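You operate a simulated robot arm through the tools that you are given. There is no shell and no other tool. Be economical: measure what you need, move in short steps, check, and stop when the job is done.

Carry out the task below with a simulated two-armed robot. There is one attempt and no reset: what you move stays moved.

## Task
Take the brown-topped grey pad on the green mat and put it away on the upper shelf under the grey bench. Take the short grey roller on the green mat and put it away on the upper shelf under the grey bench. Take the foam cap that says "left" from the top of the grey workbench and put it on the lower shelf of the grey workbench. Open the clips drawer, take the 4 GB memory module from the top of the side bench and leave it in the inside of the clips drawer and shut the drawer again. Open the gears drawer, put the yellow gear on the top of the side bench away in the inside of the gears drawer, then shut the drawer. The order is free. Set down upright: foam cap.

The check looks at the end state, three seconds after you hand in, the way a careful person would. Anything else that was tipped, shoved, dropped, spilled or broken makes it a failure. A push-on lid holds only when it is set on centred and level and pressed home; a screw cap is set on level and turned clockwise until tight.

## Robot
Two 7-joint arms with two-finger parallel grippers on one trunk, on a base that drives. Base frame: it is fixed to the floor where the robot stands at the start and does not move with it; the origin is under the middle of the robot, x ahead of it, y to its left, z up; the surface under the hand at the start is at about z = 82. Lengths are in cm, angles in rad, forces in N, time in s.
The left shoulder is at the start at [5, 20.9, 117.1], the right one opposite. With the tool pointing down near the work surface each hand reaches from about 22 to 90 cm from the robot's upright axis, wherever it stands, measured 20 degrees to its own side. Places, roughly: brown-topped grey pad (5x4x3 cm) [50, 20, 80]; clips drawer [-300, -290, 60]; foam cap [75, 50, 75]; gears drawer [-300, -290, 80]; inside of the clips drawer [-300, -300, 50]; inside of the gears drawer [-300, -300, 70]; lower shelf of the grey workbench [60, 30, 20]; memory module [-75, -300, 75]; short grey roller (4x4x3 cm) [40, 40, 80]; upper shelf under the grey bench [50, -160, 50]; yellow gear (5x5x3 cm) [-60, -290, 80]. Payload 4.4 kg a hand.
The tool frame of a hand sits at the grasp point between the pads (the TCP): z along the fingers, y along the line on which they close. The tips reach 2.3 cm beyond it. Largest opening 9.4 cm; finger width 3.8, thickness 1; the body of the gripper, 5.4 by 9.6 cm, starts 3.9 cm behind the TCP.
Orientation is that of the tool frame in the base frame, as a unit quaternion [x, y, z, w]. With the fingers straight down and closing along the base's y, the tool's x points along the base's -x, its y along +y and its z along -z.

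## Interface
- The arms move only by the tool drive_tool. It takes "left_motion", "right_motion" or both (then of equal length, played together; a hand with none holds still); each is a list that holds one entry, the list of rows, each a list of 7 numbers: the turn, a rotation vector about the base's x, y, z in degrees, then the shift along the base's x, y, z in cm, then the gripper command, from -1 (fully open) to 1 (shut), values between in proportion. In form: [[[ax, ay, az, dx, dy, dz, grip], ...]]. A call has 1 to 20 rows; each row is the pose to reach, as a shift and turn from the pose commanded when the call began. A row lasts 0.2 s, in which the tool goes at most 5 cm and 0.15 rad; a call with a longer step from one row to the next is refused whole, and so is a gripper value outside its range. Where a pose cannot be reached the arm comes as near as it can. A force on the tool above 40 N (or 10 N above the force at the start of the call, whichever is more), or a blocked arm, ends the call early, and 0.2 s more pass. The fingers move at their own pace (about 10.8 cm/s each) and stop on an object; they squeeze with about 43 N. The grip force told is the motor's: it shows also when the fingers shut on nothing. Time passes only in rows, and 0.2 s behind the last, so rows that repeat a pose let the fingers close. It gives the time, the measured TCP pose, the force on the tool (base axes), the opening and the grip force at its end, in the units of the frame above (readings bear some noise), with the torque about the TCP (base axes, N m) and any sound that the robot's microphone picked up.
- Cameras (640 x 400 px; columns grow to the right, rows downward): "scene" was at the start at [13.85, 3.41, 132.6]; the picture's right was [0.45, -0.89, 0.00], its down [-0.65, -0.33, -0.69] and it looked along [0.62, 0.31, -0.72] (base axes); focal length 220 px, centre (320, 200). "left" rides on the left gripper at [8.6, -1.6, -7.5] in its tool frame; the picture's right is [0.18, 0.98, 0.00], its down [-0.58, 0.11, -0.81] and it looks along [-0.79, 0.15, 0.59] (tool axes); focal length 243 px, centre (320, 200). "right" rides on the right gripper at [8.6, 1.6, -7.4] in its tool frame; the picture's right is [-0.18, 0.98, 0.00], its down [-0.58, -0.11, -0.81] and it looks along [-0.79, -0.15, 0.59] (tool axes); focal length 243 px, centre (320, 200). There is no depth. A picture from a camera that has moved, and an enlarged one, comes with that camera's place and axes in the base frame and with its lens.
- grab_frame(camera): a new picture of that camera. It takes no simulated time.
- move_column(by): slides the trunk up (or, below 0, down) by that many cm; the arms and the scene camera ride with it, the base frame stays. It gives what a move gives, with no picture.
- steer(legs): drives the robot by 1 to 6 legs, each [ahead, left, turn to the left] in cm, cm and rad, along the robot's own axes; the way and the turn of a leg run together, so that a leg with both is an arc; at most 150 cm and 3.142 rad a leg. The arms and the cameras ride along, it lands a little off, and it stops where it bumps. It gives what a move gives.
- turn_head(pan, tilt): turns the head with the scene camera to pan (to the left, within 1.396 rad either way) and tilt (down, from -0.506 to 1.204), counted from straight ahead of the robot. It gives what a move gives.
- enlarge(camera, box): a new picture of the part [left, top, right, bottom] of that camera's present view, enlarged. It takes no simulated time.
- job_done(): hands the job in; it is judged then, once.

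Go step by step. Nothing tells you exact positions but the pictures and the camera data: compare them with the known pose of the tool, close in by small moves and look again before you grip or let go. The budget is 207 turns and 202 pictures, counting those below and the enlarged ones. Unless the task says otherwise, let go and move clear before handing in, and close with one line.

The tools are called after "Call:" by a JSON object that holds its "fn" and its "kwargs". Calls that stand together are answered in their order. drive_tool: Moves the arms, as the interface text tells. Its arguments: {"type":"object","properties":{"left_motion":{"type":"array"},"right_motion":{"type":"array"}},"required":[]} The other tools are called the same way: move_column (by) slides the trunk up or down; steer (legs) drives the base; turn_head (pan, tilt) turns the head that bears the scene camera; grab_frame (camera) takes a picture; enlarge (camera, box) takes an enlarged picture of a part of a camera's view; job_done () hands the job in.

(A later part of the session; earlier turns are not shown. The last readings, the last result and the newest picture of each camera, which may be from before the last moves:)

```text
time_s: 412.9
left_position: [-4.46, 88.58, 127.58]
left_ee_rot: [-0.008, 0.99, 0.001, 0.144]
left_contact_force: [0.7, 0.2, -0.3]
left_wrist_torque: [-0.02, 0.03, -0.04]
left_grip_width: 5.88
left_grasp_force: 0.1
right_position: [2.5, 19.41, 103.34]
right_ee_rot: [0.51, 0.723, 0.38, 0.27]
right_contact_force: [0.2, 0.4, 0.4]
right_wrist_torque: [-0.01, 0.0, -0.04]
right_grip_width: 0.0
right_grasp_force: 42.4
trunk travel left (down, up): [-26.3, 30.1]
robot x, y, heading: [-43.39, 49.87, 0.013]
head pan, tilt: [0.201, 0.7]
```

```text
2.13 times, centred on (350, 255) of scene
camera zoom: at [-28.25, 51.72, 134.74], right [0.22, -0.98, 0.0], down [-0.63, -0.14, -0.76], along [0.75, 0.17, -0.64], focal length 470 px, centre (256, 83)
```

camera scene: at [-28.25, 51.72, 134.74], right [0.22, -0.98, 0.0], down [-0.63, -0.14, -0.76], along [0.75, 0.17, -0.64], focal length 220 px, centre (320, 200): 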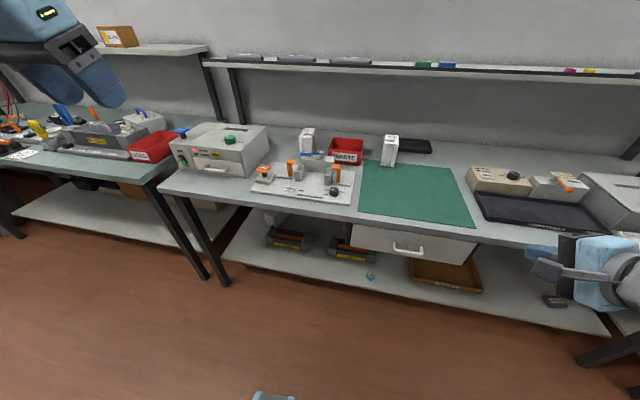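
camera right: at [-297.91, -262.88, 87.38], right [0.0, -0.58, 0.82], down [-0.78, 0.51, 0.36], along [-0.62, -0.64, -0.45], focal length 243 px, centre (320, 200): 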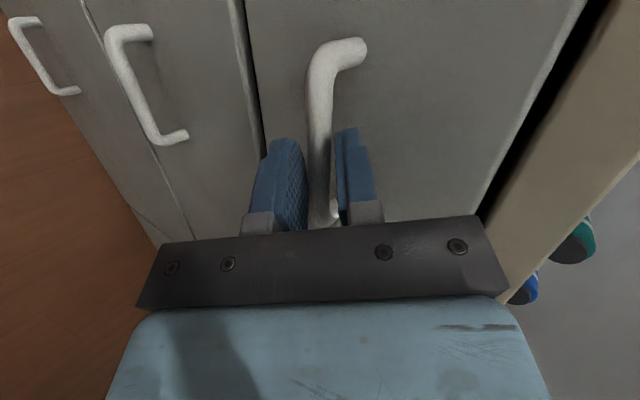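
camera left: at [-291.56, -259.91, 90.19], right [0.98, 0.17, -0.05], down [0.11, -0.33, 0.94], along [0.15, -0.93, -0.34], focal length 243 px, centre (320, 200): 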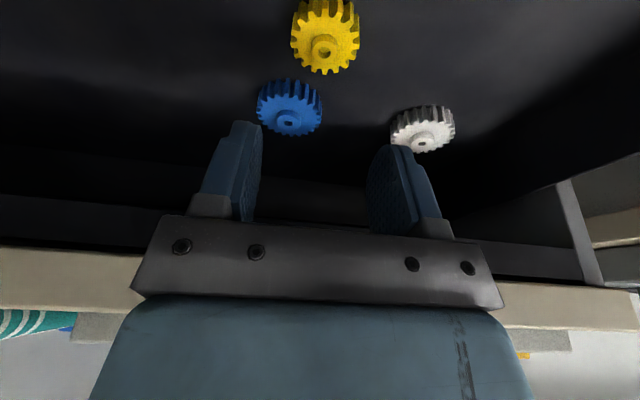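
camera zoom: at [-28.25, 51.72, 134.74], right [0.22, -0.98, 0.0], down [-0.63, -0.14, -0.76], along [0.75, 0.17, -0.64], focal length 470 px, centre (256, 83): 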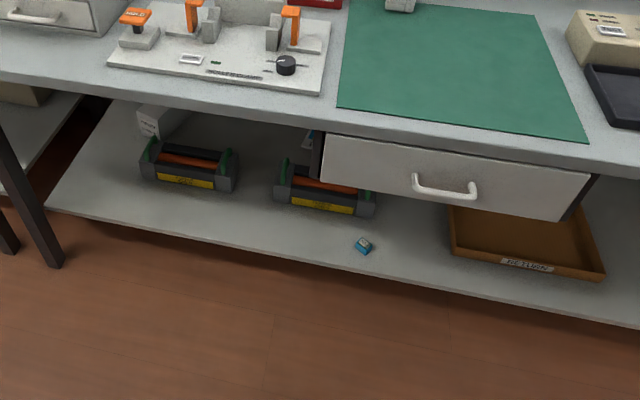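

The LEFT cap stands behind the roller clamp at about (65, 78), roughly 13 cm tall, and the lower shelf has free room in front. I turn the right hand back to the forward-tilted pose and test how low it can reach in front of the bench.

Call:
{"fn": "drive_tool", "kwargs": {"right_motion": [[[5.4, 0.95, -4.8, 0, 0, 0, 0.5], [10.8, 1.9, -9.7, 0, 0, 0, 0], [16.2, 2.9, -14.5, 0, 0, 0, -0.5], [21.5, 3.8, -19.3, 0, 0, 0, -1], [26.9, 4.8, -24.2, 0, 0, 0, -1], [32.3, 5.7, -29, 0, 0, 0, -1], [37.7, 6.7, -33.9, 0, 0, 0, -1], [43.1, 7.6, -38.7, 0, 0, 0, -1], [48.5, 8.6, -43.5, 0, 0, 0, -1], [53.9, 9.5, -48.4, 0, 0, 0, -1], [59.2, 10.5, -53.2, 0, 0, 0, -1], [64.6, 11.4, -58, 0, 0, 0, -1], [70, 12.4, -62.9, 0, 0, 0, -1], [75.4, 13.35, -67.7, 0, 0, 0, -1]]]}}

Call:
{"fn": "move_column", "kwargs": {"by": -26.2}}

Call:
{"fn": "drive_tool", "kwargs": {"right_motion": [[[0, 0, 0, 0, 0, -3, -1], [0, 0, 0, 0, 0, -6, -1], [0, 0, 0, 0, 0, -9, -1], [0, 0, 0, 0, 0, -12, -1], [0, 0, 0, 0, 0, -15, -1], [0, 0, 0, 0, 0, -18, -1], [0, 0, 0, 0, 0, -21, -1], [0, 0, 0, 0, 0, -24, -1], [0, 0, 0, 0, 0, -27, -1], [0, 0, 0, 0, 0, -30, -1], [0, 0, 0, 0, 0, -33, -1], [0, 0, 0, 0, 0, -36, -1], [0, 0, 0, 0, 0, -39, -1], [0, 0, 0, 0, 0, -42, -1], [0, 0, 0, 0, 0, -45, -1]]]}}

Call:
{"fn": "grab_frame", "kwargs": {"camera": "scene"}}

```text
time_s: 415.9
left_position: [-4.53, 88.74, 127.55]
left_ee_rot: [-0.007, 0.99, -0.001, 0.144]
left_contact_force: [1.2, -1.0, -0.5]
left_wrist_torque: [-0.05, 0.0, -0.02]
left_grip_width: 5.87
left_grasp_force: 0.0
right_position: [4.04, 19.08, 102.92]
right_ee_rot: [0.887, 0.0, 0.461, -0.001]
right_contact_force: [-0.3, -1.6, -0.8]
right_wrist_torque: [0.03, -0.05, 0.0]
right_grip_width: 9.41
right_grasp_force: 0.0
right hand out of reach, approached as far as the arm can: row 1, 2, 3, 4, 5, 6, 7, 8, 9, 10, 11, 12, 13, 14
trunk travel left (down, up): [-26.3, 30.1]
robot x, y, heading: [-43.31, 50.36, 0.013]
head pan, tilt: [0.201, 0.7]
```

```text
time_s: 418.6
left_position: [-4.48, 88.62, 101.34]
left_ee_rot: [-0.007, 0.99, 0.0, 0.144]
left_contact_force: [0.7, 1.1, 0.0]
left_wrist_torque: [-0.02, -0.01, -0.03]
left_grip_width: 5.88
left_grasp_force: 0.1
right_position: [4.13, 19.17, 76.75]
right_ee_rot: [0.887, 0.0, 0.462, 0.0]
right_contact_force: [-0.5, -0.2, 0.4]
right_wrist_torque: [0.02, -0.01, 0.01]
right_grip_width: 9.41
right_grasp_force: 0.0
trunk travel left (down, up): [-0.1, 56.3]
robot x, y, heading: [-43.25, 49.96, 0.019]
head pan, tilt: [0.201, 0.7]
```

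```text
time_s: 421.8
left_position: [-4.48, 88.7, 101.44]
left_ee_rot: [-0.007, 0.99, -0.001, 0.143]
left_contact_force: [-0.1, 0.1, -0.2]
left_wrist_torque: [0.0, -0.02, -0.01]
left_grip_width: 5.89
left_grasp_force: 0.0
right_position: [4.25, 18.61, 71.8]
right_ee_rot: [0.888, 0.001, 0.46, -0.002]
right_contact_force: [-0.7, -0.7, 0.0]
right_wrist_torque: [0.02, 0.0, -0.03]
right_grip_width: 9.4
right_grasp_force: 0.1
right hand out of reach, approached as far as the arm can: row 2, 3, 4, 5, 6, 7, 8, 9, 10, 11, 12, 13, 14, 15
trunk travel left (down, up): [-0.1, 56.3]
robot x, y, heading: [-43.56, 50.03, 0.012]
head pan, tilt: [0.201, 0.7]
```

```text
55 pictures are left
camera scene: at [-28.25, 51.72, 108.55], right [0.22, -0.98, 0.0], down [-0.63, -0.14, -0.76], along [0.75, 0.17, -0.64], focal length 220 px, centre (320, 200)
```

scene: 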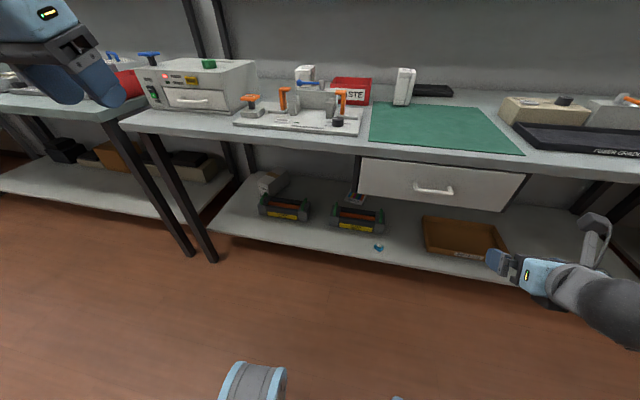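

At this short reach the arm can't go low; it needs to be stretched. I back up 17 cm and test stretching forward and down in front of the bench.

Call:
{"fn": "steer", "kwargs": {"legs": [[-17, 0, -0.013]]}}

Call:
{"fn": "drive_tool", "kwargs": {"right_motion": [[[0, 0, 0, 3, 0, 0, -1], [0, 0, 0, 6, 0, 0, -1], [0, 0, 0, 9, 0, 0, -1], [0, 0, 0, 12, 0, 0, -1], [0, 0, 0, 15, 0, -2, -1], [0, 0, 0, 18, 0, -5, -1], [0, 0, 0, 21, 0, -8, -1], [0, 0, 0, 23, 0, -11, -1], [0, 0, 0, 24, 0, -14, -1], [0, 0, 0, 24, 0, -17, -1], [0, 0, 0, 24, 0, -20, -1], [0, 0, 0, 24, 0, -23, -1], [0, 0, 0, 24, 0, -26, -1], [0, 0, 0, 24, 0, -29, -1], [0, 0, 0, 24, 0, -32, -1], [0, 0, 0, 24, 0, -35, -1], [0, 0, 0, 24, 0, -38, -1], [0, 0, 0, 24, 0, -41, -1]]]}}

Call:
{"fn": "grab_frame", "kwargs": {"camera": "scene"}}

```text
time_s: 423.2
left_position: [-21.07, 88.03, 101.47]
left_ee_rot: [-0.002, 0.99, -0.001, 0.144]
left_contact_force: [-0.2, 0.0, 0.2]
left_wrist_torque: [-0.01, 0.0, 0.0]
left_grip_width: 5.87
left_grasp_force: 0.1
right_position: [-13.11, 17.97, 71.88]
right_ee_rot: [0.888, -0.005, 0.46, 0.001]
right_contact_force: [0.4, 0.5, -0.1]
right_wrist_torque: [0.02, -0.01, -0.03]
right_grip_width: 9.43
right_grasp_force: 0.0
trunk travel left (down, up): [-0.1, 56.3]
robot x, y, heading: [-60.3, 49.78, 0.008]
head pan, tilt: [0.201, 0.7]
```

```text
time_s: 427.2
left_position: [-20.69, 87.67, 101.17]
left_ee_rot: [0.0, 0.99, 0.0, 0.141]
left_contact_force: [0.1, 0.0, -0.6]
left_wrist_torque: [-0.02, -0.03, -0.04]
left_grip_width: 5.88
left_grasp_force: 0.0
right_position: [9.7, -6.83, 35.59]
right_ee_rot: [0.874, -0.006, 0.463, 0.147]
right_contact_force: [0.9, 1.4, -1.4]
right_wrist_torque: [-0.04, -0.02, -0.02]
right_grip_width: 9.42
right_grasp_force: 0.1
right hand out of reach, approached as far as the arm can: row 9, 10, 11, 12, 13, 14, 15, 16
trunk travel left (down, up): [-0.1, 56.3]
robot x, y, heading: [-60.41, 49.84, 0.007]
head pan, tilt: [0.201, 0.7]
stopped in row 18 (right hand): the arm was blocked; the commanded pose is now the measured one
```

```text
54 pictures are left
camera scene: at [-44.93, 51.07, 108.38], right [0.2, -0.98, 0.0], down [-0.63, -0.13, -0.76], along [0.75, 0.16, -0.65], focal length 220 px, centre (320, 200)
```

scene: 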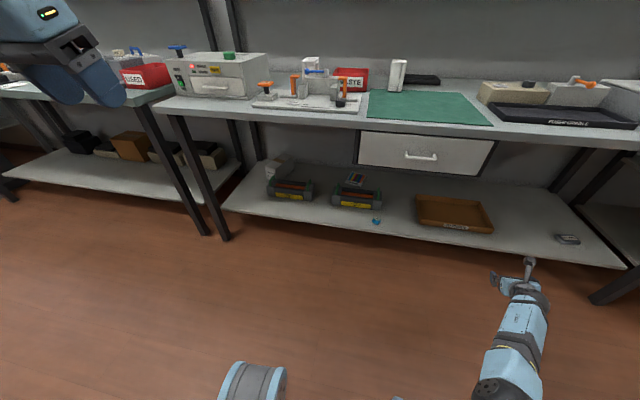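

The arm can get down to z = 35 once stretched with the elbow low. I now correct the roll and move toward the middle at that height, still in front of the bench.

Call:
{"fn": "drive_tool", "kwargs": {"right_motion": [[[2, 0.1, 1, 1, 2, 1, -1], [4, 0.2, 2.2, 2, 4, 1, -1], [6, 0.3, 3.4, 3, 6, 1, -1], [8, 0.4, 4.6, 4, 8, 1, -1], [10, 0.5, 5.8, 5, 10, 1, -1], [12, 0.6, 7, 6, 12, 1, -1], [14.7, 0.8, 8.4, 6, 15, 1, -1], [14.7, 0.8, 8.4, 6, 18, 1, -1], [14.7, 0.8, 8.4, 6, 21, 0, -1], [14.7, 0.8, 8.4, 6, 24, -1, -1], [14.7, 0.8, 8.4, 6, 26, -2, -1], [14.7, 0.8, 8.4, 6, 28, -4, -1]]]}}

Call:
{"fn": "grab_frame", "kwargs": {"camera": "scene"}}

```text
time_s: 429.6
left_position: [-20.94, 87.6, 101.25]
left_ee_rot: [-0.001, 0.99, 0.001, 0.143]
left_contact_force: [0.8, 1.3, -1.7]
left_wrist_torque: [-0.09, 0.02, -0.02]
left_grip_width: 5.88
left_grasp_force: 0.0
right_position: [14.58, -2.23, 37.09]
right_ee_rot: [0.875, 0.033, 0.465, 0.13]
right_contact_force: [-0.8, -0.5, 0.3]
right_wrist_torque: [0.06, -0.02, 0.06]
right_grip_width: 9.41
right_grasp_force: 0.2
right hand out of reach, approached as far as the arm can: row 9, 10, 11
trunk travel left (down, up): [-0.1, 56.3]
robot x, y, heading: [-60.25, 50.11, 0.001]
head pan, tilt: [0.201, 0.7]
stopped in row 12 (right hand): the arm was blocked; the commanded pose is now the measured one
```

```text
53 pictures are left
camera scene: at [-45.24, 50.89, 108.31], right [0.2, -0.98, -0.01], down [-0.63, -0.13, -0.77], along [0.75, 0.16, -0.64], focal length 220 px, centre (320, 200)
```

scene: 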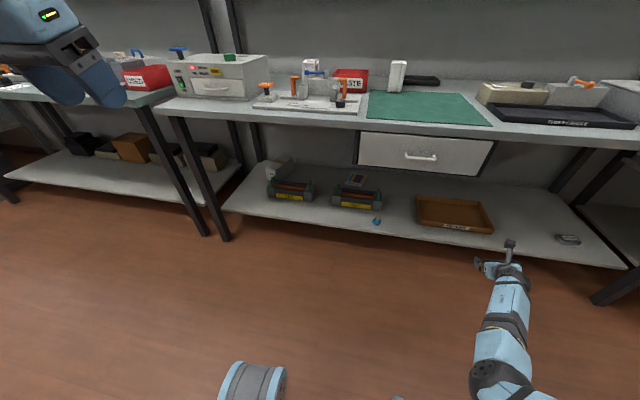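

The natural low pose points a little to the right. I remove the roll and yaw the hand about -22°, going slightly lower, to see if that is a comfortable pose.

Call:
{"fn": "drive_tool", "kwargs": {"right_motion": [[[3, -1.5, -4, 0, 0, 0, -1], [6, -3, -8, 0, 0, 0, -1], [9, -4.5, -12, 0, 0, 0, -1], [12, -6, -16, 0, 0, 0, -1], [13.8, -6.8, -17.7, 0, 0, 0, -1], [13.8, -6.8, -17.7, 0, 0, -2, -1], [13.8, -6.8, -17.7, 0, 0, -4, -1], [13.8, -6.8, -17.7, 0, 0, -6, -1], [13.8, -6.8, -17.7, 0, 0, -8, -1]]]}}

Call:
{"fn": "grab_frame", "kwargs": {"camera": "right"}}

```text
time_s: 431.6
left_position: [-20.94, 87.93, 101.29]
left_ee_rot: [-0.001, 0.99, -0.001, 0.143]
left_contact_force: [0.3, -0.3, -0.4]
left_wrist_torque: [0.0, 0.01, 0.0]
left_grip_width: 5.89
left_grasp_force: 0.1
right_position: [14.88, -0.5, 29.33]
right_ee_rot: [0.849, -0.163, 0.494, 0.09]
right_contact_force: [-0.1, 0.5, 0.4]
right_wrist_torque: [-0.01, 0.0, 0.02]
right_grip_width: 9.4
right_grasp_force: 0.0
trunk travel left (down, up): [-0.1, 56.3]
robot x, y, heading: [-59.97, 49.86, 0.003]
head pan, tilt: [0.201, 0.7]
```

```text
52 pictures are left
camera right: at [12.32, -1.32, 40.54], right [-0.44, -0.88, -0.17], down [-0.88, 0.46, -0.1], along [0.17, 0.1, -0.98], focal length 243 px, centre (320, 200)
```

right: 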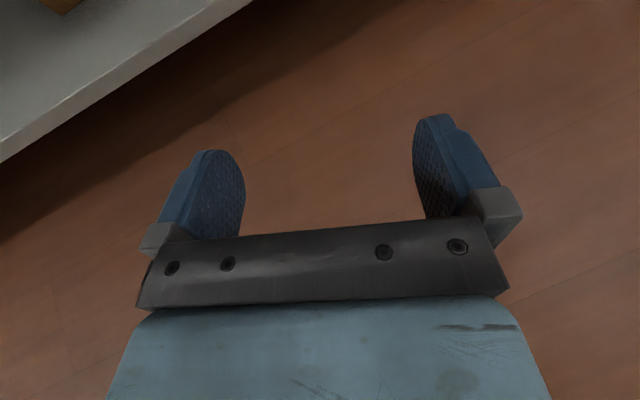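

This low pose works freely: rel (75, -50), z 29, tilt 60°, yaw -22°. I'll pick the cap with the same 60° tilt so that it stays upright. I raise the arm and trunk and move toward the cap.

Call:
{"fn": "drive_tool", "kwargs": {"right_motion": [[[0, 0, 0, -1, 0, 4, -1], [0, 0, 0, -2, 0, 8, -1], [0, 0, 0, -3, 0, 12, -1], [0, 0, 0, -4, 0, 16, -1], [0, 0, 0, -5, 0, 20, -1], [0, 0, 0, -6, 0, 24, -1], [0, 0, 0, -6, 0, 28, -1], [0, 0, 2, -6, 1, 32, -1], [0, 0, 4, -6, 3, 36, -1], [0, 0, 7, -6, 5, 40, -1], [0, 0, 10, -6, 7, 44, -1], [0, 0, 13, -6, 10, 46, -1], [0, 0, 16, -6, 13, 46, -1], [0, 0, 19, -6, 16, 46, -1], [0, 0, 22, -6, 19, 46, -1], [0, 0, 22, -6, 22, 46, -1], [0, 0, 22, -6, 25, 46, -1], [0, 0, 22, -6, 28, 46, -1]]]}}

Call:
{"fn": "move_column", "kwargs": {"by": 29}}

Call:
{"fn": "steer", "kwargs": {"legs": [[0, 28, 0]]}}

Call:
{"fn": "grab_frame", "kwargs": {"camera": "right"}}

Call:
{"fn": "grab_frame", "kwargs": {"camera": "scene"}}

```text
time_s: 432.3
left_position: [-20.86, 87.88, 101.1]
left_ee_rot: [0.001, 0.99, -0.003, 0.144]
left_contact_force: [-0.3, 0.3, 1.2]
left_wrist_torque: [0.02, -0.01, 0.06]
left_grip_width: 5.87
left_grasp_force: 0.1
right_position: [11.13, -7.76, 40.12]
right_ee_rot: [0.837, -0.176, 0.499, 0.137]
right_contact_force: [-0.2, 0.5, 0.0]
right_wrist_torque: [0.0, 0.04, -0.04]
right_grip_width: 9.39
right_grasp_force: 0.1
right hand out of reach, approached as far as the arm can: row 3
trunk travel left (down, up): [-0.1, 56.3]
robot x, y, heading: [-60.22, 49.24, -0.005]
head pan, tilt: [0.201, 0.7]
stopped in row 3 (right hand): the force on the tool passed its limit at 49 N (the readings are from after the stop); the commanded pose is now the measured one
```

```text
time_s: 435.2
left_position: [-20.76, 87.45, 130.38]
left_ee_rot: [0.002, 0.99, -0.001, 0.143]
left_contact_force: [-0.2, -0.5, 0.8]
left_wrist_torque: [0.0, -0.02, 0.02]
left_grip_width: 5.87
left_grasp_force: 0.1
right_position: [11.29, -7.42, 68.83]
right_ee_rot: [0.839, -0.176, 0.499, 0.132]
right_contact_force: [-0.4, 0.2, 0.1]
right_wrist_torque: [0.02, 0.0, 0.01]
right_grip_width: 9.41
right_grasp_force: 0.1
trunk travel left (down, up): [-29.1, 27.3]
robot x, y, heading: [-60.17, 49.27, -0.002]
head pan, tilt: [0.201, 0.7]
```

```text
time_s: 438.3
left_position: [-20.61, 115.63, 130.48]
left_ee_rot: [0.003, 0.99, -0.001, 0.143]
left_contact_force: [-0.1, -0.1, 0.0]
left_wrist_torque: [-0.01, 0.02, 0.0]
left_grip_width: 5.88
left_grasp_force: 0.0
right_position: [11.33, 20.61, 68.89]
right_ee_rot: [0.839, -0.177, 0.498, 0.132]
right_contact_force: [-0.5, 0.6, 0.4]
right_wrist_torque: [-0.02, 0.0, 0.02]
right_grip_width: 9.38
right_grasp_force: 0.1
trunk travel left (down, up): [-29.1, 27.3]
robot x, y, heading: [-60.4, 77.56, -0.004]
head pan, tilt: [0.201, 0.7]
```

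```text
51 pictures are left
camera right: at [8.65, 20.71, 80.08], right [-0.5, -0.86, -0.12], down [-0.85, 0.51, -0.14], along [0.18, 0.03, -0.98], focal length 243 px, centre (320, 200)
```

right: 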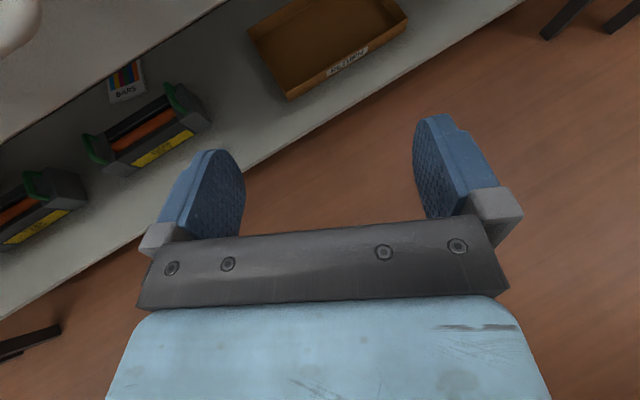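

```text
50 pictures are left
camera scene: at [-45.15, 79.28, 137.55], right [0.2, -0.98, 0.0], down [-0.63, -0.13, -0.76], along [0.75, 0.15, -0.64], focal length 220 px, centre (320, 200)
```

scene: 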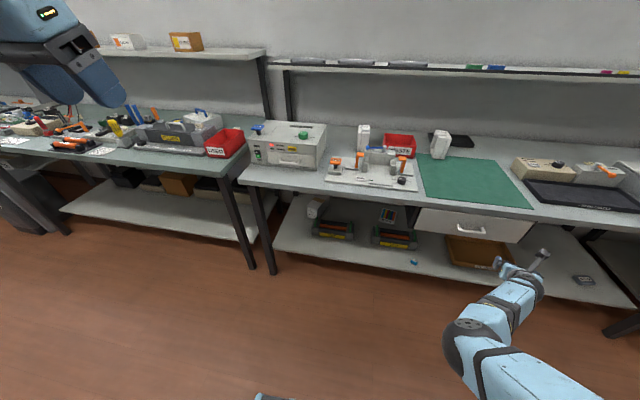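

I raise the right hand with the arm now, straightening its yaw as it comes up.

Call:
{"fn": "drive_tool", "kwargs": {"right_motion": [[[0, 0, 0, 0, 0, 3, -1], [0, 0, 0, 0, 0, 6, -1], [0, 0, 0, 0, 0, 9, -1], [0, 0, 0, 0, 0, 12, -1], [0, 0, 0, 0, 1, 15, -1], [0.3, 0.1, 2.5, 0, 2, 18, -1], [0.6, 0.3, 5, 0, 4, 21, -1], [0.9, 0.4, 8, 0, 6, 24, -1], [1.2, 0.6, 11, 0, 8, 27, -1], [1.5, 0.7, 14, 0, 10, 30, -1], [2, 0.9, 17, 0, 12, 33, -1], [2.5, 1.1, 20, 0, 14, 36, -1], [3, 1.4, 23, 0, 16, 38, -1], [3, 1.4, 25.3, 0, 18, 38, -1]]]}}

Call:
{"fn": "grab_frame", "kwargs": {"camera": "scene"}}

```text
time_s: 441.3
left_position: [-20.46, 115.66, 130.31]
left_ee_rot: [0.003, 0.99, -0.001, 0.144]
left_contact_force: [0.5, 0.8, -0.2]
left_wrist_torque: [-0.02, 0.0, 0.02]
left_grip_width: 5.88
left_grasp_force: 0.0
right_position: [14.59, 39.37, 94.66]
right_ee_rot: [0.822, -0.103, 0.544, 0.132]
right_contact_force: [-0.2, -0.5, 0.1]
right_wrist_torque: [-0.05, 0.01, -0.02]
right_grip_width: 9.42
right_grasp_force: 0.1
right hand out of reach, approached as far as the arm can: row 2, 3, 4, 5, 6, 7, 8, 9, 10, 11, 12, 13, 14
trunk travel left (down, up): [-29.1, 27.3]
robot x, y, heading: [-60.0, 77.88, -0.002]
head pan, tilt: [0.201, 0.7]
```

```text
49 pictures are left
camera scene: at [-45.16, 79.26, 137.55], right [0.2, -0.98, 0.0], down [-0.63, -0.13, -0.77], along [0.75, 0.15, -0.64], focal length 220 px, centre (320, 200)
```

scene: 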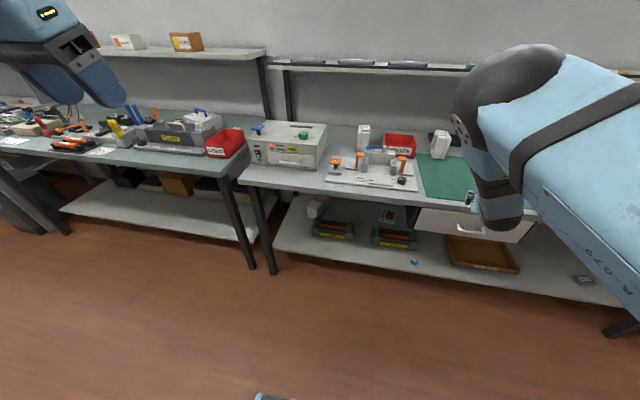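

The arm flipped to an elbow-high posture. I reduce the tilt toward 45° with no roll, which earlier gave the good posture.

Call:
{"fn": "drive_tool", "kwargs": {"right_motion": [[[1.6, 3.6, 2.8, 0, -1, 1, -1], [3.2, 7.3, 5.6, 0, -2, 2, -1], [4.8, 10.9, 8.4, 0, -3, 4, -1], [6.4, 14.5, 11.3, 0, -4, 6, -1], [8, 18.2, 14.1, 0, -5, 8, -1], [9.6, 21.8, 16.9, 0, -6, 10, -1], [9.6, 21.8, 16.9, 0, -6, 12, -1]]]}}

Call:
{"fn": "grab_frame", "kwargs": {"camera": "scene"}}

```text
time_s: 442.9
left_position: [-20.72, 115.82, 130.34]
left_ee_rot: [0.003, 0.99, 0.0, 0.144]
left_contact_force: [-0.4, 0.5, 0.0]
left_wrist_torque: [-0.03, -0.01, 0.02]
left_grip_width: 5.88
left_grasp_force: 0.0
right_position: [34.0, 42.3, 103.27]
right_ee_rot: [0.918, -0.094, 0.372, 0.103]
right_contact_force: [-0.2, 0.6, -0.5]
right_wrist_torque: [0.01, -0.05, 0.03]
right_grip_width: 9.4
right_grasp_force: 0.0
right hand out of reach, approached as far as the arm can: row 1, 2, 3, 4, 5, 6, 7
trunk travel left (down, up): [-29.1, 27.3]
robot x, y, heading: [-60.14, 77.96, -0.001]
head pan, tilt: [0.201, 0.7]
```

```text
48 pictures are left
camera scene: at [-45.24, 79.35, 137.56], right [0.2, -0.98, 0.0], down [-0.63, -0.13, -0.77], along [0.75, 0.15, -0.64], focal length 220 px, centre (320, 200)
```

scene: 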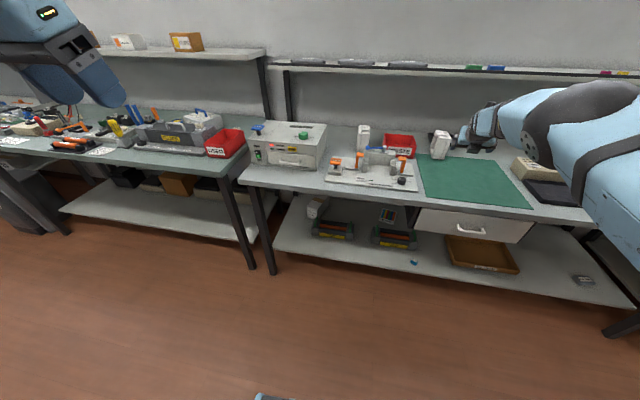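

Call:
{"fn": "drive_tool", "kwargs": {"right_motion": [[[0, 0, 0, 0, 0, 0, -1], [0, 0, 0, -2, -1, 0, -1], [0, 0, 0, -4, -2, 0, -1], [0, 0, 0, -6, -3, 0, -1], [0, 0, 0, -8, -4, 0, -1]]]}}

Call:
{"fn": "grab_frame", "kwargs": {"camera": "scene"}}

```text
time_s: 444.1
left_position: [-20.75, 115.63, 130.42]
left_ee_rot: [0.003, 0.99, -0.001, 0.144]
left_contact_force: [0.3, -0.6, 0.6]
left_wrist_torque: [-0.02, -0.02, -0.01]
left_grip_width: 5.86
left_grasp_force: 0.0
right_position: [30.84, 40.71, 101.94]
right_ee_rot: [0.914, -0.111, 0.37, 0.125]
right_contact_force: [-0.9, 0.2, -0.7]
right_wrist_torque: [0.02, 0.03, 0.02]
right_grip_width: 9.4
right_grasp_force: 0.0
right hand out of reach, approached as far as the arm can: row 2, 3, 4, 5
trunk travel left (down, up): [-29.1, 27.3]
robot x, y, heading: [-59.97, 77.71, -0.006]
head pan, tilt: [0.201, 0.7]
```

```text
47 pictures are left
camera scene: at [-45.21, 79.3, 137.55], right [0.2, -0.98, 0.0], down [-0.63, -0.13, -0.77], along [0.75, 0.15, -0.64], focal length 220 px, centre (320, 200)
```

scene: 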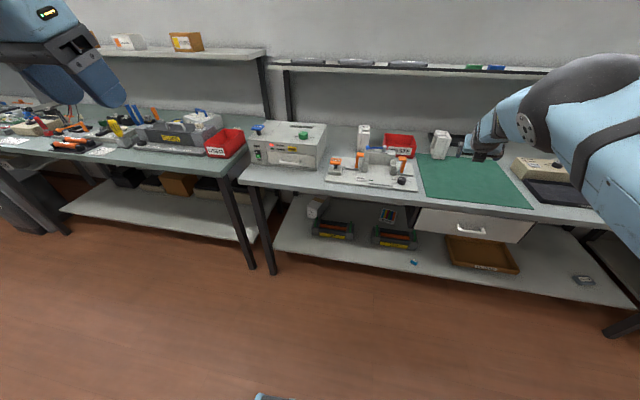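

I straighten the hand toward vertical here, then retreat closer to the body, to get out of this posture.

Call:
{"fn": "drive_tool", "kwargs": {"right_motion": [[[2, 5.5, 2, 0, -1, 1, -1], [4, 11, 4, 0, -2, 2, -1], [6, 16.5, 5.9, 0, -3, 3, -1], [8, 22, 7.8, 0, -4, 5, -1], [10, 27.5, 9.8, 0, -5, 7, -1], [12, 33, 11.7, 0, -6, 9, -1], [14.1, 38.7, 13.7, 0, -7, 11, -1], [14.1, 38.7, 13.7, -4, -8, 12, -1], [14.1, 38.7, 13.7, -8, -9, 12, -1], [14.1, 38.7, 13.7, -12, -10, 12, -1], [14.1, 38.7, 13.7, -16, -10, 12, -1], [14.1, 38.7, 13.7, -20, -10, 12, -1]]]}}

Call:
{"fn": "grab_frame", "kwargs": {"camera": "scene"}}

```text
time_s: 446.7
left_position: [-20.7, 115.72, 130.49]
left_ee_rot: [0.002, 0.99, -0.001, 0.144]
left_contact_force: [0.1, 0.0, 0.2]
left_wrist_torque: [-0.03, 0.01, -0.03]
left_grip_width: 5.91
left_grasp_force: 0.1
right_position: [27.45, 43.32, 114.56]
right_ee_rot: [0.993, -0.106, 0.047, 0.015]
right_contact_force: [-0.2, 0.5, 0.2]
right_wrist_torque: [0.0, 0.02, 0.02]
right_grip_width: 9.42
right_grasp_force: 0.2
right hand out of reach, approached as far as the arm can: row 1, 2, 3, 4, 5, 6, 7, 8, 9, 10, 11, 12
trunk travel left (down, up): [-29.1, 27.3]
robot x, y, heading: [-60.02, 77.65, -0.002]
head pan, tilt: [0.201, 0.7]
```

```text
46 pictures are left
camera scene: at [-45.12, 79.33, 137.54], right [0.2, -0.98, 0.0], down [-0.63, -0.13, -0.76], along [0.75, 0.15, -0.64], focal length 220 px, centre (320, 200)
```

scene: 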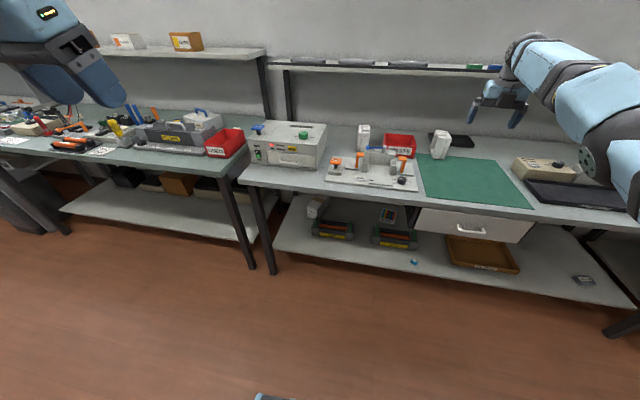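

The hand is vertical again. I draw it back toward the body and see the arm's posture.

Call:
{"fn": "drive_tool", "kwargs": {"right_motion": [[[0, 0, 0, -3, 0, 0, -1], [0, 0, 0, -6, 0, 0, -1], [0, 0, 0, -9, 0, 0, -1], [0, 0, 0, -12, 0, 0, -1], [0, 0, 0, -15, 0, 0, -1], [0, 0, 0, -18, 0, 0, -1], [0, 0, 0, -21, 0, 0, -1], [0, 0, 0, -24, 0, 0, -1], [0, 0, 0, -27, 0, 0, -1], [0, 0, 0, -30, 0, 0, -1], [0, 0, 0, -33, 0, 0, -1]]]}}

Call:
{"fn": "grab_frame", "kwargs": {"camera": "scene"}}

```text
time_s: 449.1
left_position: [-20.6, 115.58, 130.34]
left_ee_rot: [0.003, 0.99, 0.0, 0.143]
left_contact_force: [-0.8, -0.3, 0.8]
left_wrist_torque: [0.04, 0.03, -0.01]
left_grip_width: 5.88
left_grasp_force: 0.0
right_position: [27.57, 43.19, 114.65]
right_ee_rot: [0.993, -0.106, 0.047, 0.015]
right_contact_force: [0.3, 0.3, 0.5]
right_wrist_torque: [0.0, -0.01, 0.04]
right_grip_width: 9.41
right_grasp_force: 0.0
right hand out of reach, approached as far as the arm can: row 1, 2, 3, 4, 5, 6, 7, 8, 9, 10, 11
trunk travel left (down, up): [-29.1, 27.3]
robot x, y, heading: [-59.75, 77.83, -0.005]
head pan, tilt: [0.201, 0.7]
```

```text
45 pictures are left
camera scene: at [-45.15, 79.27, 137.55], right [0.2, -0.98, 0.0], down [-0.63, -0.13, -0.76], along [0.75, 0.15, -0.64], focal length 220 px, centre (320, 200)
```

scene: 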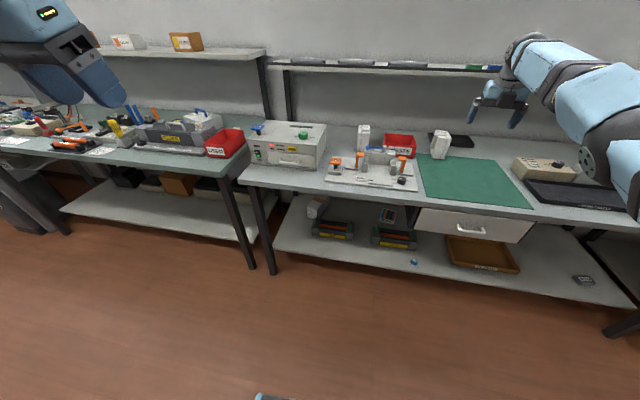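

The arm is stuck at a joint limit. I try yawing the hand to free it.

Call:
{"fn": "drive_tool", "kwargs": {"right_motion": [[[0, 0, 8, 0, 0, 0, -1], [0, 0, 16, 0, 0, 0, -1], [0, 0, 24, 0, 0, 0, -1], [0, 0, 32, 0, 0, 0, -1], [0, 0, 40, 0, 0, 0, -1], [0, 0, 48, 0, 0, 0, -1], [0, 0, 56, -2, 0, 0, -1], [0, 0, 64, -4, 0, 0, -1], [0, 0, 72, -6, 0, 0, -1], [0, 0, 80, -8, 0, 0, -1], [0, 0, 88, -10, 0, 0, -1]]]}}

```text
time_s: 451.5
left_position: [-20.74, 116.05, 130.2]
left_ee_rot: [0.002, 0.99, -0.003, 0.144]
left_contact_force: [0.1, 0.5, -0.8]
left_wrist_torque: [-0.01, -0.01, -0.01]
left_grip_width: 5.86
left_grasp_force: 0.1
right_position: [27.67, 63.02, 113.93]
right_ee_rot: [0.995, 0.02, 0.084, 0.057]
right_contact_force: [0.4, 0.8, 0.8]
right_wrist_torque: [-0.05, 0.0, -0.01]
right_grip_width: 9.37
right_grasp_force: 0.0
right hand out of reach, approached as far as the arm can: row 1, 2, 3, 4, 5, 6, 7, 8, 9, 10, 11
trunk travel left (down, up): [-29.1, 27.3]
robot x, y, heading: [-59.94, 78.04, -0.002]
head pan, tilt: [0.201, 0.7]
```

Positive yaw is limited; I turn the other way and then pull back.

Call:
{"fn": "drive_tool", "kwargs": {"right_motion": [[[0, 0, -8, 0, -1, 0, -1], [0, 0, -16, 0, -2, 0, -1], [0, 0, -24, 0, -4, 0, -1], [0, 0, -32, 0, -6, 0, -1], [0, 0, -40, 0, -8, 0, -1], [0, 0, -48, 0, -10, 0, -1], [0, 0, -56, 0, -12, 0, -1], [0, 0, -64, -2, -14, 0, -1], [0, 0, -72, -4, -16, 0, -1], [0, 0, -80, -7, -18, 0, -1], [0, 0, -88, -10, -20, 0, -1], [0, 0, -88, -14, -20, 0, -1], [0, 0, -88, -18, -20, 0, -1], [0, 0, -88, -22, -20, 0, -1], [0, 0, -88, -26, -20, 0, -1], [0, 0, -88, -30, -20, 0, -1]]]}}

Call:
{"fn": "grab_frame", "kwargs": {"camera": "scene"}}

```text
time_s: 455.1
left_position: [-20.65, 115.56, 130.41]
left_ee_rot: [0.003, 0.99, -0.001, 0.144]
left_contact_force: [0.1, 0.1, 0.1]
left_wrist_torque: [0.03, 0.02, -0.01]
left_grip_width: 5.88
left_grasp_force: 0.0
right_position: [-1.75, 38.93, 110.15]
right_ee_rot: [0.717, -0.688, -0.01, 0.108]
right_contact_force: [-0.1, 0.5, -0.1]
right_wrist_torque: [0.03, -0.02, -0.01]
right_grip_width: 9.38
right_grasp_force: 0.0
right hand out of reach, approached as far as the arm can: row 1, 2, 3, 4, 5, 6, 7, 15, 16
trunk travel left (down, up): [-29.1, 27.3]
robot x, y, heading: [-60.2, 77.96, 0.001]
head pan, tilt: [0.201, 0.7]
stopped in row 16 (right hand): the arm was blocked; the commanded pose is now the measured one
```

```text
44 pictures are left
camera scene: at [-45.14, 79.26, 137.55], right [0.2, -0.98, 0.0], down [-0.63, -0.13, -0.76], along [0.75, 0.15, -0.64], focal length 220 px, centre (320, 200)
```

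scene: 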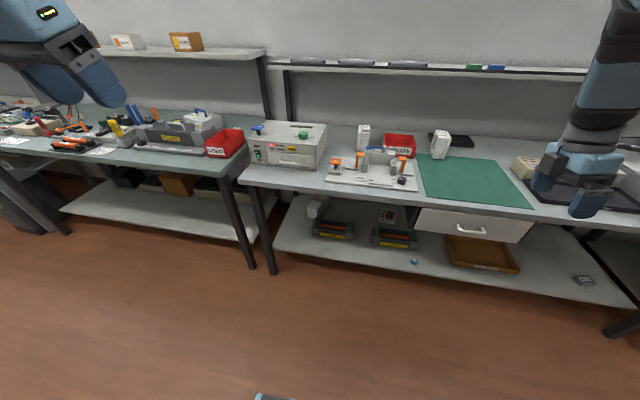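

The arm moves freely again. I continue the turn to the natural hand direction, keeping the position near the body.

Call:
{"fn": "drive_tool", "kwargs": {"right_motion": [[[0, 0, -8, 1, 0, 0, -1], [0, 0, -16, 2, 0, 0, -1], [0, 0, -24, 2, 0, 0, -1], [0, 0, -32, 2, 0, 0, -1], [0, 0, -40, 2, 0, 0, -1], [0, 0, -48, 2, 0, 0, -1], [0, 0, -56, 2, 0, 0, -1], [0, 0, -64, 2, 0, 0, -1], [0, 0, -72, 2, 0, 0, -1], [0, 0, -80, 2, 0, 0, -1], [0, 0, -88, 2, 0, 0, -1], [0, 0, -92, 2, 0, 0, -1]]]}}

Call:
{"fn": "grab_frame", "kwargs": {"camera": "scene"}}

```text
time_s: 457.7
left_position: [-20.62, 115.6, 130.24]
left_ee_rot: [0.003, 0.99, -0.001, 0.144]
left_contact_force: [-0.7, -0.3, -0.4]
left_wrist_torque: [0.03, 0.02, 0.01]
left_grip_width: 5.86
left_grasp_force: 0.1
right_position: [0.33, 39.0, 110.33]
right_ee_rot: [-0.004, 0.994, 0.083, -0.072]
right_contact_force: [-0.1, 0.4, -0.2]
right_wrist_torque: [-0.01, -0.01, 0.03]
right_grip_width: 9.4
right_grasp_force: 0.0
trunk travel left (down, up): [-29.1, 27.3]
robot x, y, heading: [-60.38, 77.71, -0.005]
head pan, tilt: [0.201, 0.7]
```

```text
43 pictures are left
camera scene: at [-45.15, 79.27, 137.55], right [0.2, -0.98, 0.0], down [-0.63, -0.13, -0.76], along [0.75, 0.15, -0.64], focal length 220 px, centre (320, 200)
```

scene: 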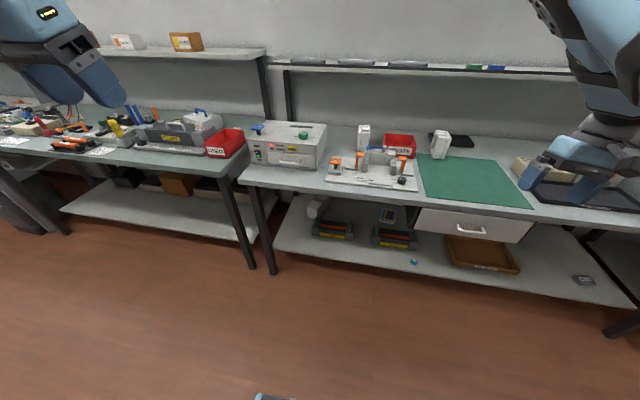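

Back in the natural pose. I repeat the -180° turn that worked at the beginning.

Call:
{"fn": "drive_tool", "kwargs": {"right_motion": [[[0, 0, -8.5, -2, 1, 0, -1], [0, 0, -17, -4, 2, 1, -1], [0, 0, -25.5, -6, 3, 2, -1], [0, 0, -34, -8, 4, 3, -1], [0, 0, -42.5, -10, 5, 4, -1], [0, 0, -51, -12, 6, 5, -1], [0, 0, -59.5, -14, 7, 6, -1], [0, 0, -68, -16, 8, 7, -1], [0, 0, -76.5, -17, 9, 7, -1], [0, 0, -85, -17, 10, 7, -1], [0, 0, -93.5, -17, 10, 7, -1], [0, 0, -102, -17, 10, 7, -1], [0, 0, -110.5, -17, 10, 7, -1], [0, 0, -119, -17, 10, 7, -1], [0, 0, -127.5, -17, 10, 7, -1], [0, 0, -136, -17, 10, 7, -1], [0, 0, -144.5, -17, 10, 7, -1], [0, 0, -153, -17, 10, 7, -1], [0, 0, -161.5, -17, 10, 7, -1], [0, 0, -170, -17, 10, 7, -1]]]}}

Call:
{"fn": "grab_frame", "kwargs": {"camera": "scene"}}

```text
time_s: 458.8
left_position: [-20.57, 115.53, 130.4]
left_ee_rot: [0.002, 0.99, -0.001, 0.144]
left_contact_force: [0.2, -0.2, 0.2]
left_wrist_torque: [0.03, -0.01, 0.01]
left_grip_width: 5.87
left_grasp_force: 0.0
right_position: [-10.72, 42.31, 105.1]
right_ee_rot: [0.338, 0.928, 0.084, -0.13]
right_contact_force: [-0.3, 0.0, 0.6]
right_wrist_torque: [-0.02, 0.01, 0.02]
right_grip_width: 9.39
right_grasp_force: 0.0
right hand out of reach, approached as far as the arm can: row 5
trunk travel left (down, up): [-29.1, 27.3]
robot x, y, heading: [-60.15, 77.65, -0.004]
head pan, tilt: [0.201, 0.7]
stopped in row 5 (right hand): the arm was blocked; the commanded pose is now the measured one
```

```text
42 pictures are left
camera scene: at [-45.17, 79.24, 137.55], right [0.2, -0.98, 0.0], down [-0.63, -0.13, -0.77], along [0.75, 0.15, -0.64], focal length 220 px, centre (320, 200)
```

scene: 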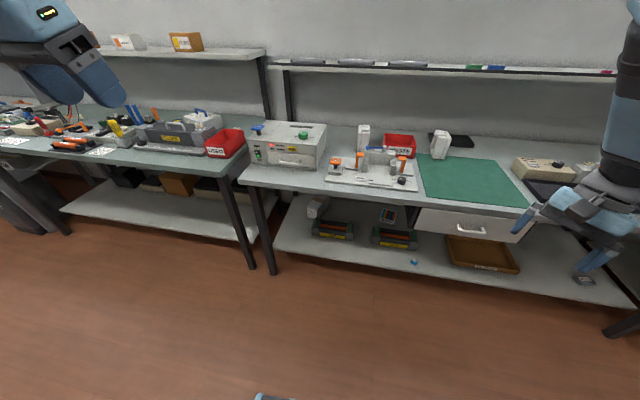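

The right arm keeps getting blocked in this posture. The left arm is in a good natural posture, so I test its low reach instead: trunk down, then stretch forward and down in the aisle.

Call:
{"fn": "move_column", "kwargs": {"by": -29}}

Call:
{"fn": "drive_tool", "kwargs": {"left_motion": [[[0, -3, 0, 3, 0, -1, -0.25], [0, -6, 0, 6, 0, -3, -0.25], [0, -9, 0, 9, 0, -5, -0.25], [0, -12, 0, 12, 0, -7, -0.25], [0, -15, 0, 15, 0, -10, -0.25], [0, -18, 0, 18, 0, -13, -0.25], [0, -21, 0, 21, 0, -16, -0.25], [0, -24, 0, 24, 0, -20, -0.25], [0, -27, 0, 27, 0, -24, -0.25], [0, -30, 0, 29, 0, -28, -0.25], [0, -30, 0, 31, 1, -32, -0.25], [0, -30, 0, 32, 2, -36, -0.25], [0, -30, 0, 33, 3, -40, -0.25], [0, -30, 0, 33, 4, -44, -0.25], [0, -30, 0, 33, 5, -48, -0.25], [0, -30, 0, 33, 6, -52, -0.25], [0, -30, 0, 33, 7, -56, -0.25], [0, -30, 0, 33, 8, -60, -0.25], [0, -30, 0, 33, 9, -64, -0.25], [0, -30, 0, 33, 10, -68, -0.25]]]}}

Call:
{"fn": "grab_frame", "kwargs": {"camera": "scene"}}

```text
time_s: 461.8
left_position: [-20.67, 115.62, 101.38]
left_ee_rot: [0.002, 0.99, -0.001, 0.143]
left_contact_force: [-0.4, -1.0, 0.3]
left_wrist_torque: [-0.03, -0.01, -0.03]
left_grip_width: 5.9
left_grasp_force: 0.0
right_position: [-10.75, 42.21, 76.15]
right_ee_rot: [0.338, 0.928, 0.085, -0.129]
right_contact_force: [0.5, -0.2, -0.4]
right_wrist_torque: [0.04, 0.01, 0.0]
right_grip_width: 9.42
right_grasp_force: 0.1
trunk travel left (down, up): [-0.1, 56.3]
robot x, y, heading: [-60.2, 77.91, -0.005]
head pan, tilt: [0.201, 0.7]
```

```text
time_s: 466.0
left_position: [4.22, 126.21, 56.01]
left_ee_rot: [0.003, 0.919, 0.001, 0.395]
left_contact_force: [-0.1, 0.0, -0.2]
left_wrist_torque: [0.0, 0.0, 0.01]
left_grip_width: 5.88
left_grasp_force: 0.1
left hand out of reach, approached as far as the arm can: row 13, 14, 15, 16, 17, 18, 19, 20
right_position: [-10.72, 42.25, 76.29]
right_ee_rot: [0.337, 0.929, 0.085, -0.129]
right_contact_force: [0.5, -0.2, 0.0]
right_wrist_torque: [-0.02, 0.01, -0.03]
right_grip_width: 9.4
right_grasp_force: 0.1
trunk travel left (down, up): [-0.1, 56.3]
robot x, y, heading: [-60.22, 78.21, -0.001]
head pan, tilt: [0.201, 0.7]
```

```text
41 pictures are left
camera scene: at [-45.14, 79.27, 108.55], right [0.2, -0.98, 0.0], down [-0.63, -0.13, -0.76], along [0.75, 0.15, -0.64], focal length 220 px, centre (320, 200)
```

scene: 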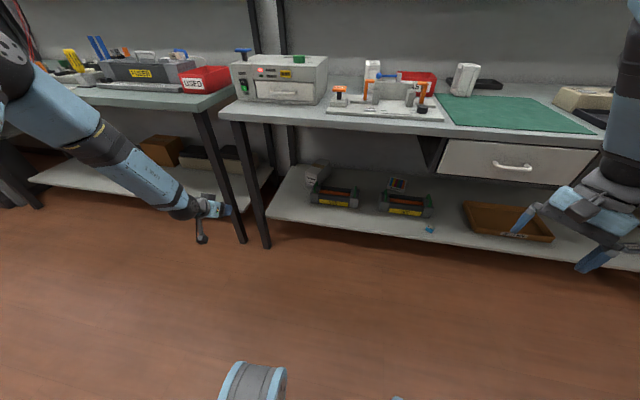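

The left arm gets to z = 56. I try its mirrored low pose: tilt 60°, yaw +22°, a bit further out and down.

Call:
{"fn": "drive_tool", "kwargs": {"left_motion": [[[0.5, -2.7, 4.4, 0, 0, 10, -0.25], [1, -5.3, 8.8, 1, 0, 10, -0.25], [1.6, -8, 13.1, 2, 0, 10, -0.25], [2.1, -10.6, 17.5, 3, 0, 10, -0.25], [2.6, -13.3, 21.9, 4, 0, 10, -0.25], [2.6, -13.3, 21.9, 5, 0, 7, -0.25], [2.6, -13.3, 21.9, 6, 0, 4, -0.25], [2.6, -13.3, 21.9, 6, 0, 1, -0.25], [2.6, -13.3, 21.9, 6, 0, -2, -0.25], [2.6, -13.3, 21.9, 6, 0, -5, -0.25], [2.6, -13.3, 21.9, 6, 0, -8, -0.25], [2.6, -13.3, 21.9, 6, 0, -11, -0.25], [2.6, -13.3, 21.9, 6, 0, -14, -0.25], [2.6, -13.3, 21.9, 6, 0, -17, -0.25]]]}}

Call:
{"fn": "grab_frame", "kwargs": {"camera": "scene"}}

```text
refused: row 1 steps farther than a row can; nothing moved
```

```text
40 pictures are left
camera scene: at [-45.14, 79.27, 108.55], right [0.2, -0.98, 0.0], down [-0.63, -0.13, -0.76], along [0.75, 0.15, -0.64], focal length 220 px, centre (320, 200)
```

scene: 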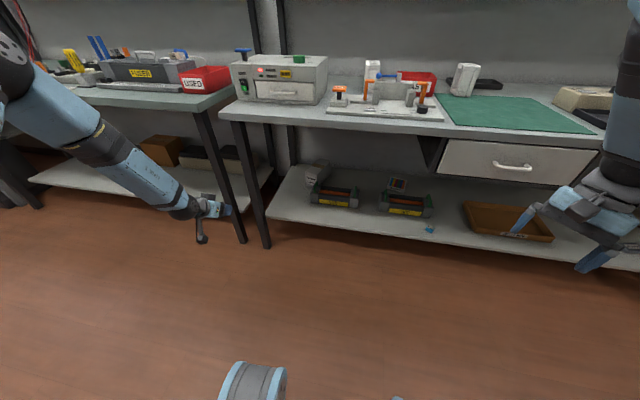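

Call:
{"fn": "drive_tool", "kwargs": {"left_motion": [[[0.5, -2.7, 4.4, 0, 0, 0, -0.25], [1, -5.3, 8.8, 1, 0, 0, -0.25], [1.6, -8, 13.1, 2, 0, 0, -0.25], [2.1, -10.6, 17.5, 3, 0, 0, -0.25], [2.6, -13.3, 21.9, 4, 0, 0, -0.25], [2.6, -13.3, 21.9, 5, 0, -3, -0.25], [2.6, -13.3, 21.9, 6, 0, -6, -0.25], [2.6, -13.3, 21.9, 6, 0, -9, -0.25], [2.6, -13.3, 21.9, 6, 0, -12, -0.25], [2.6, -13.3, 21.9, 6, 0, -15, -0.25], [2.6, -13.3, 21.9, 6, 0, -18, -0.25], [2.6, -13.3, 21.9, 6, 0, -21, -0.25], [2.6, -13.3, 21.9, 6, 0, -24, -0.25]]]}}

Call:
{"fn": "grab_frame", "kwargs": {"camera": "scene"}}

```text
time_s: 468.8
left_position: [2.24, 129.27, 58.01]
left_ee_rot: [-0.163, 0.85, 0.096, 0.491]
left_contact_force: [0.3, 0.6, 0.0]
left_wrist_torque: [-0.02, 0.01, -0.01]
left_grip_width: 5.87
left_grasp_force: 0.0
left hand out of reach, approached as far as the arm can: row 1, 2, 3, 4, 5, 6, 7, 8, 9, 10, 11, 12, 13
right_position: [-10.76, 42.27, 76.15]
right_ee_rot: [0.339, 0.928, 0.085, -0.13]
right_contact_force: [0.7, 1.0, 0.6]
right_wrist_torque: [0.02, 0.01, -0.01]
right_grip_width: 9.4
right_grasp_force: 0.0
trunk travel left (down, up): [-0.1, 56.3]
robot x, y, heading: [-60.27, 77.62, -0.003]
head pan, tilt: [0.201, 0.7]
```

```text
39 pictures are left
camera scene: at [-45.14, 79.27, 108.55], right [0.2, -0.98, 0.0], down [-0.63, -0.13, -0.76], along [0.75, 0.15, -0.64], focal length 220 px, centre (320, 200)
```

scene: 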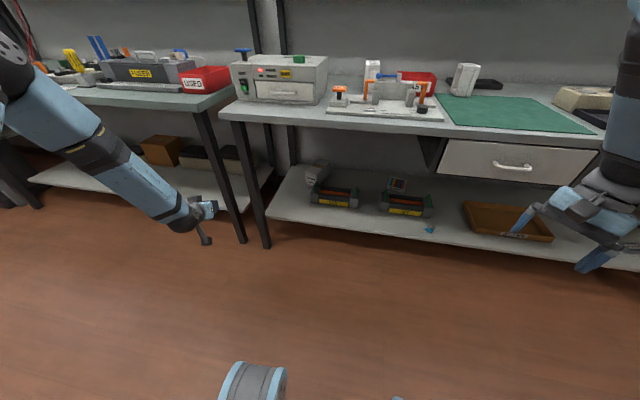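

I mirror the sequence that worked on the right: return to about rel (47, 31) at z 72 with 55° tilt, then stretch forward and down.

Call:
{"fn": "drive_tool", "kwargs": {"left_motion": [[[-0.3, 1.2, -5.4, -3, -3, 2, -0.25], [-0.6, 2.5, -10.9, -6, -6, 4, -0.25], [-0.9, 3.8, -16.3, -9, -10, 7, -0.25], [-1.1, 5, -21.8, -12, -14, 10, -0.25], [-1.1, 5, -21.8, -15, -18, 13, -0.25], [-1.1, 5, -21.8, -15, -20, 14, -0.25]]]}}

Call:
{"fn": "drive_tool", "kwargs": {"left_motion": [[[0, 0, 0, 3, 0, 0, -0.25], [0, 0, 0, 6, 0, 0, -0.25], [0, 0, 0, 9, 0, 0, -0.25], [0, 0, 0, 12, 0, 0, -0.25], [0, 0, 0, 15, 0, -2, -0.25], [0, 0, 0, 18, 0, -5, -0.25], [0, 0, 0, 21, 0, -8, -0.25], [0, 0, 0, 23, 0, -11, -0.25], [0, 0, 0, 24, 0, -14, -0.25], [0, 0, 0, 24, 0, -17, -0.25], [0, 0, 0, 24, 0, -20, -0.25], [0, 0, 0, 24, 0, -23, -0.25], [0, 0, 0, 24, 0, -26, -0.25], [0, 0, 0, 24, 0, -29, -0.25], [0, 0, 0, 24, 0, -32, -0.25], [0, 0, 0, 24, 0, -35, -0.25], [0, 0, 0, 24, 0, -38, -0.25], [0, 0, 0, 24, 0, -41, -0.25]]]}}

Call:
{"fn": "grab_frame", "kwargs": {"camera": "scene"}}

```text
refused: row 3 steps farther than a row can; nothing moved
```

```text
time_s: 472.6
left_position: [8.28, 131.95, 60.17]
left_ee_rot: [-0.162, 0.851, 0.095, 0.491]
left_contact_force: [-0.6, -0.6, 0.4]
left_wrist_torque: [-0.01, 0.01, 0.02]
left_grip_width: 5.88
left_grasp_force: 0.0
left hand out of reach, approached as far as the arm can: row 1, 2, 3, 4, 5, 6, 7, 8, 9, 10, 11, 12, 13, 14, 15, 16, 17, 18
right_position: [-10.73, 42.24, 76.29]
right_ee_rot: [0.338, 0.929, 0.085, -0.128]
right_contact_force: [-0.3, -0.3, -0.5]
right_wrist_torque: [0.0, 0.0, 0.01]
right_grip_width: 9.42
right_grasp_force: 0.2
trunk travel left (down, up): [-0.1, 56.3]
robot x, y, heading: [-60.46, 77.52, -0.004]
head pan, tilt: [0.201, 0.7]
```

```text
38 pictures are left
camera scene: at [-45.14, 79.27, 108.55], right [0.2, -0.98, 0.0], down [-0.63, -0.13, -0.76], along [0.75, 0.15, -0.64], focal length 220 px, centre (320, 200)
```

scene: 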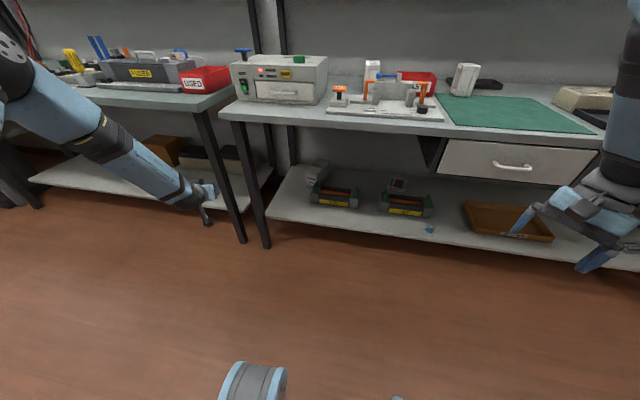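

The left arm won't flip its elbow down. I try the right arm by swinging the hand far out to the right side and then lowering it there, so the elbow drops.

Call:
{"fn": "drive_tool", "kwargs": {"right_motion": [[[0, 0, 0, 0, -3, 0, -1], [0, 0, 0, 0, -6, 0, -1], [0, 0, 0, 0, -9, 0, -1], [0, 0, 0, 0, -12, 0, -1], [0, 0, 0, 0, -15, 0, -1], [0, 0, 0, 0, -18, 0, -1], [0, 0, 0, 0, -21, 0, -1], [0, 0, 0, 0, -24, 0, -1], [0, 0, 0, 0, -27, 0, -1], [0, 0, 0, 0, -30, -3, -1], [0, 0, 0, 0, -33, -6, -1], [0, 0, 0, 0, -34, -9, -1], [0, 0, 0, 0, -34, -12, -1], [0, 0, 0, 0, -34, -16, -1], [0, 0, 0, 0, -34, -20, -1], [0, 0, 0, 0, -34, -24, -1], [0, 0, 0, 0, -34, -28, -1], [0, 0, 0, 0, -34, -32, -1], [0, 0, 0, 0, -34, -36, -1]]]}}

Call:
{"fn": "turn_head", "kwargs": {"pan": -0.5, "tilt": 0.8}}

Call:
{"fn": "grab_frame", "kwargs": {"camera": "scene"}}

```text
time_s: 476.6
left_position: [8.35, 131.93, 60.26]
left_ee_rot: [-0.162, 0.851, 0.096, 0.491]
left_contact_force: [0.5, 0.4, 0.1]
left_wrist_torque: [-0.04, 0.0, 0.03]
left_grip_width: 5.87
left_grasp_force: 0.0
right_position: [-10.81, 8.63, 40.17]
right_ee_rot: [0.336, 0.93, 0.081, -0.127]
right_contact_force: [0.3, 0.1, -0.3]
right_wrist_torque: [0.0, -0.01, 0.01]
right_grip_width: 9.4
right_grasp_force: 0.0
trunk travel left (down, up): [-0.1, 56.3]
robot x, y, heading: [-59.94, 78.11, 0.001]
head pan, tilt: [0.201, 0.7]
```

```text
time_s: 477.6
left_position: [8.21, 131.95, 60.15]
left_ee_rot: [-0.161, 0.851, 0.095, 0.491]
left_contact_force: [-0.1, -0.1, 0.1]
left_wrist_torque: [-0.02, -0.04, 0.0]
left_grip_width: 5.84
left_grasp_force: 0.0
right_position: [-10.87, 8.67, 40.25]
right_ee_rot: [0.335, 0.93, 0.081, -0.129]
right_contact_force: [0.4, -0.1, 0.1]
right_wrist_torque: [0.02, 0.01, 0.01]
right_grip_width: 9.39
right_grasp_force: 0.0
trunk travel left (down, up): [-0.1, 56.3]
robot x, y, heading: [-60.42, 77.98, -0.009]
head pan, tilt: [-0.499, 0.799]
```

```text
37 pictures are left
camera scene: at [-46.4, 73.72, 107.72], right [-0.48, -0.88, 0.0], down [-0.63, 0.34, -0.7], along [0.61, -0.34, -0.72], focal length 220 px, centre (320, 200)
```

scene: 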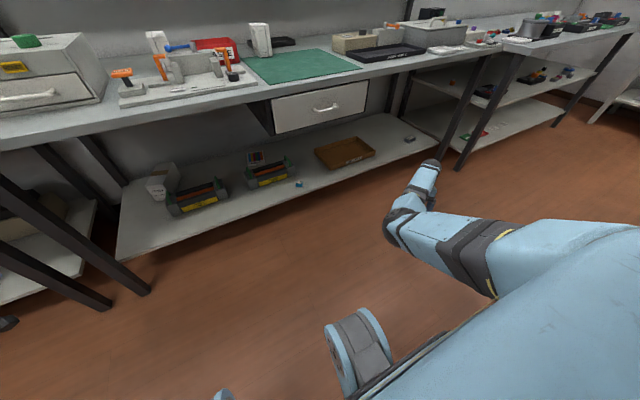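

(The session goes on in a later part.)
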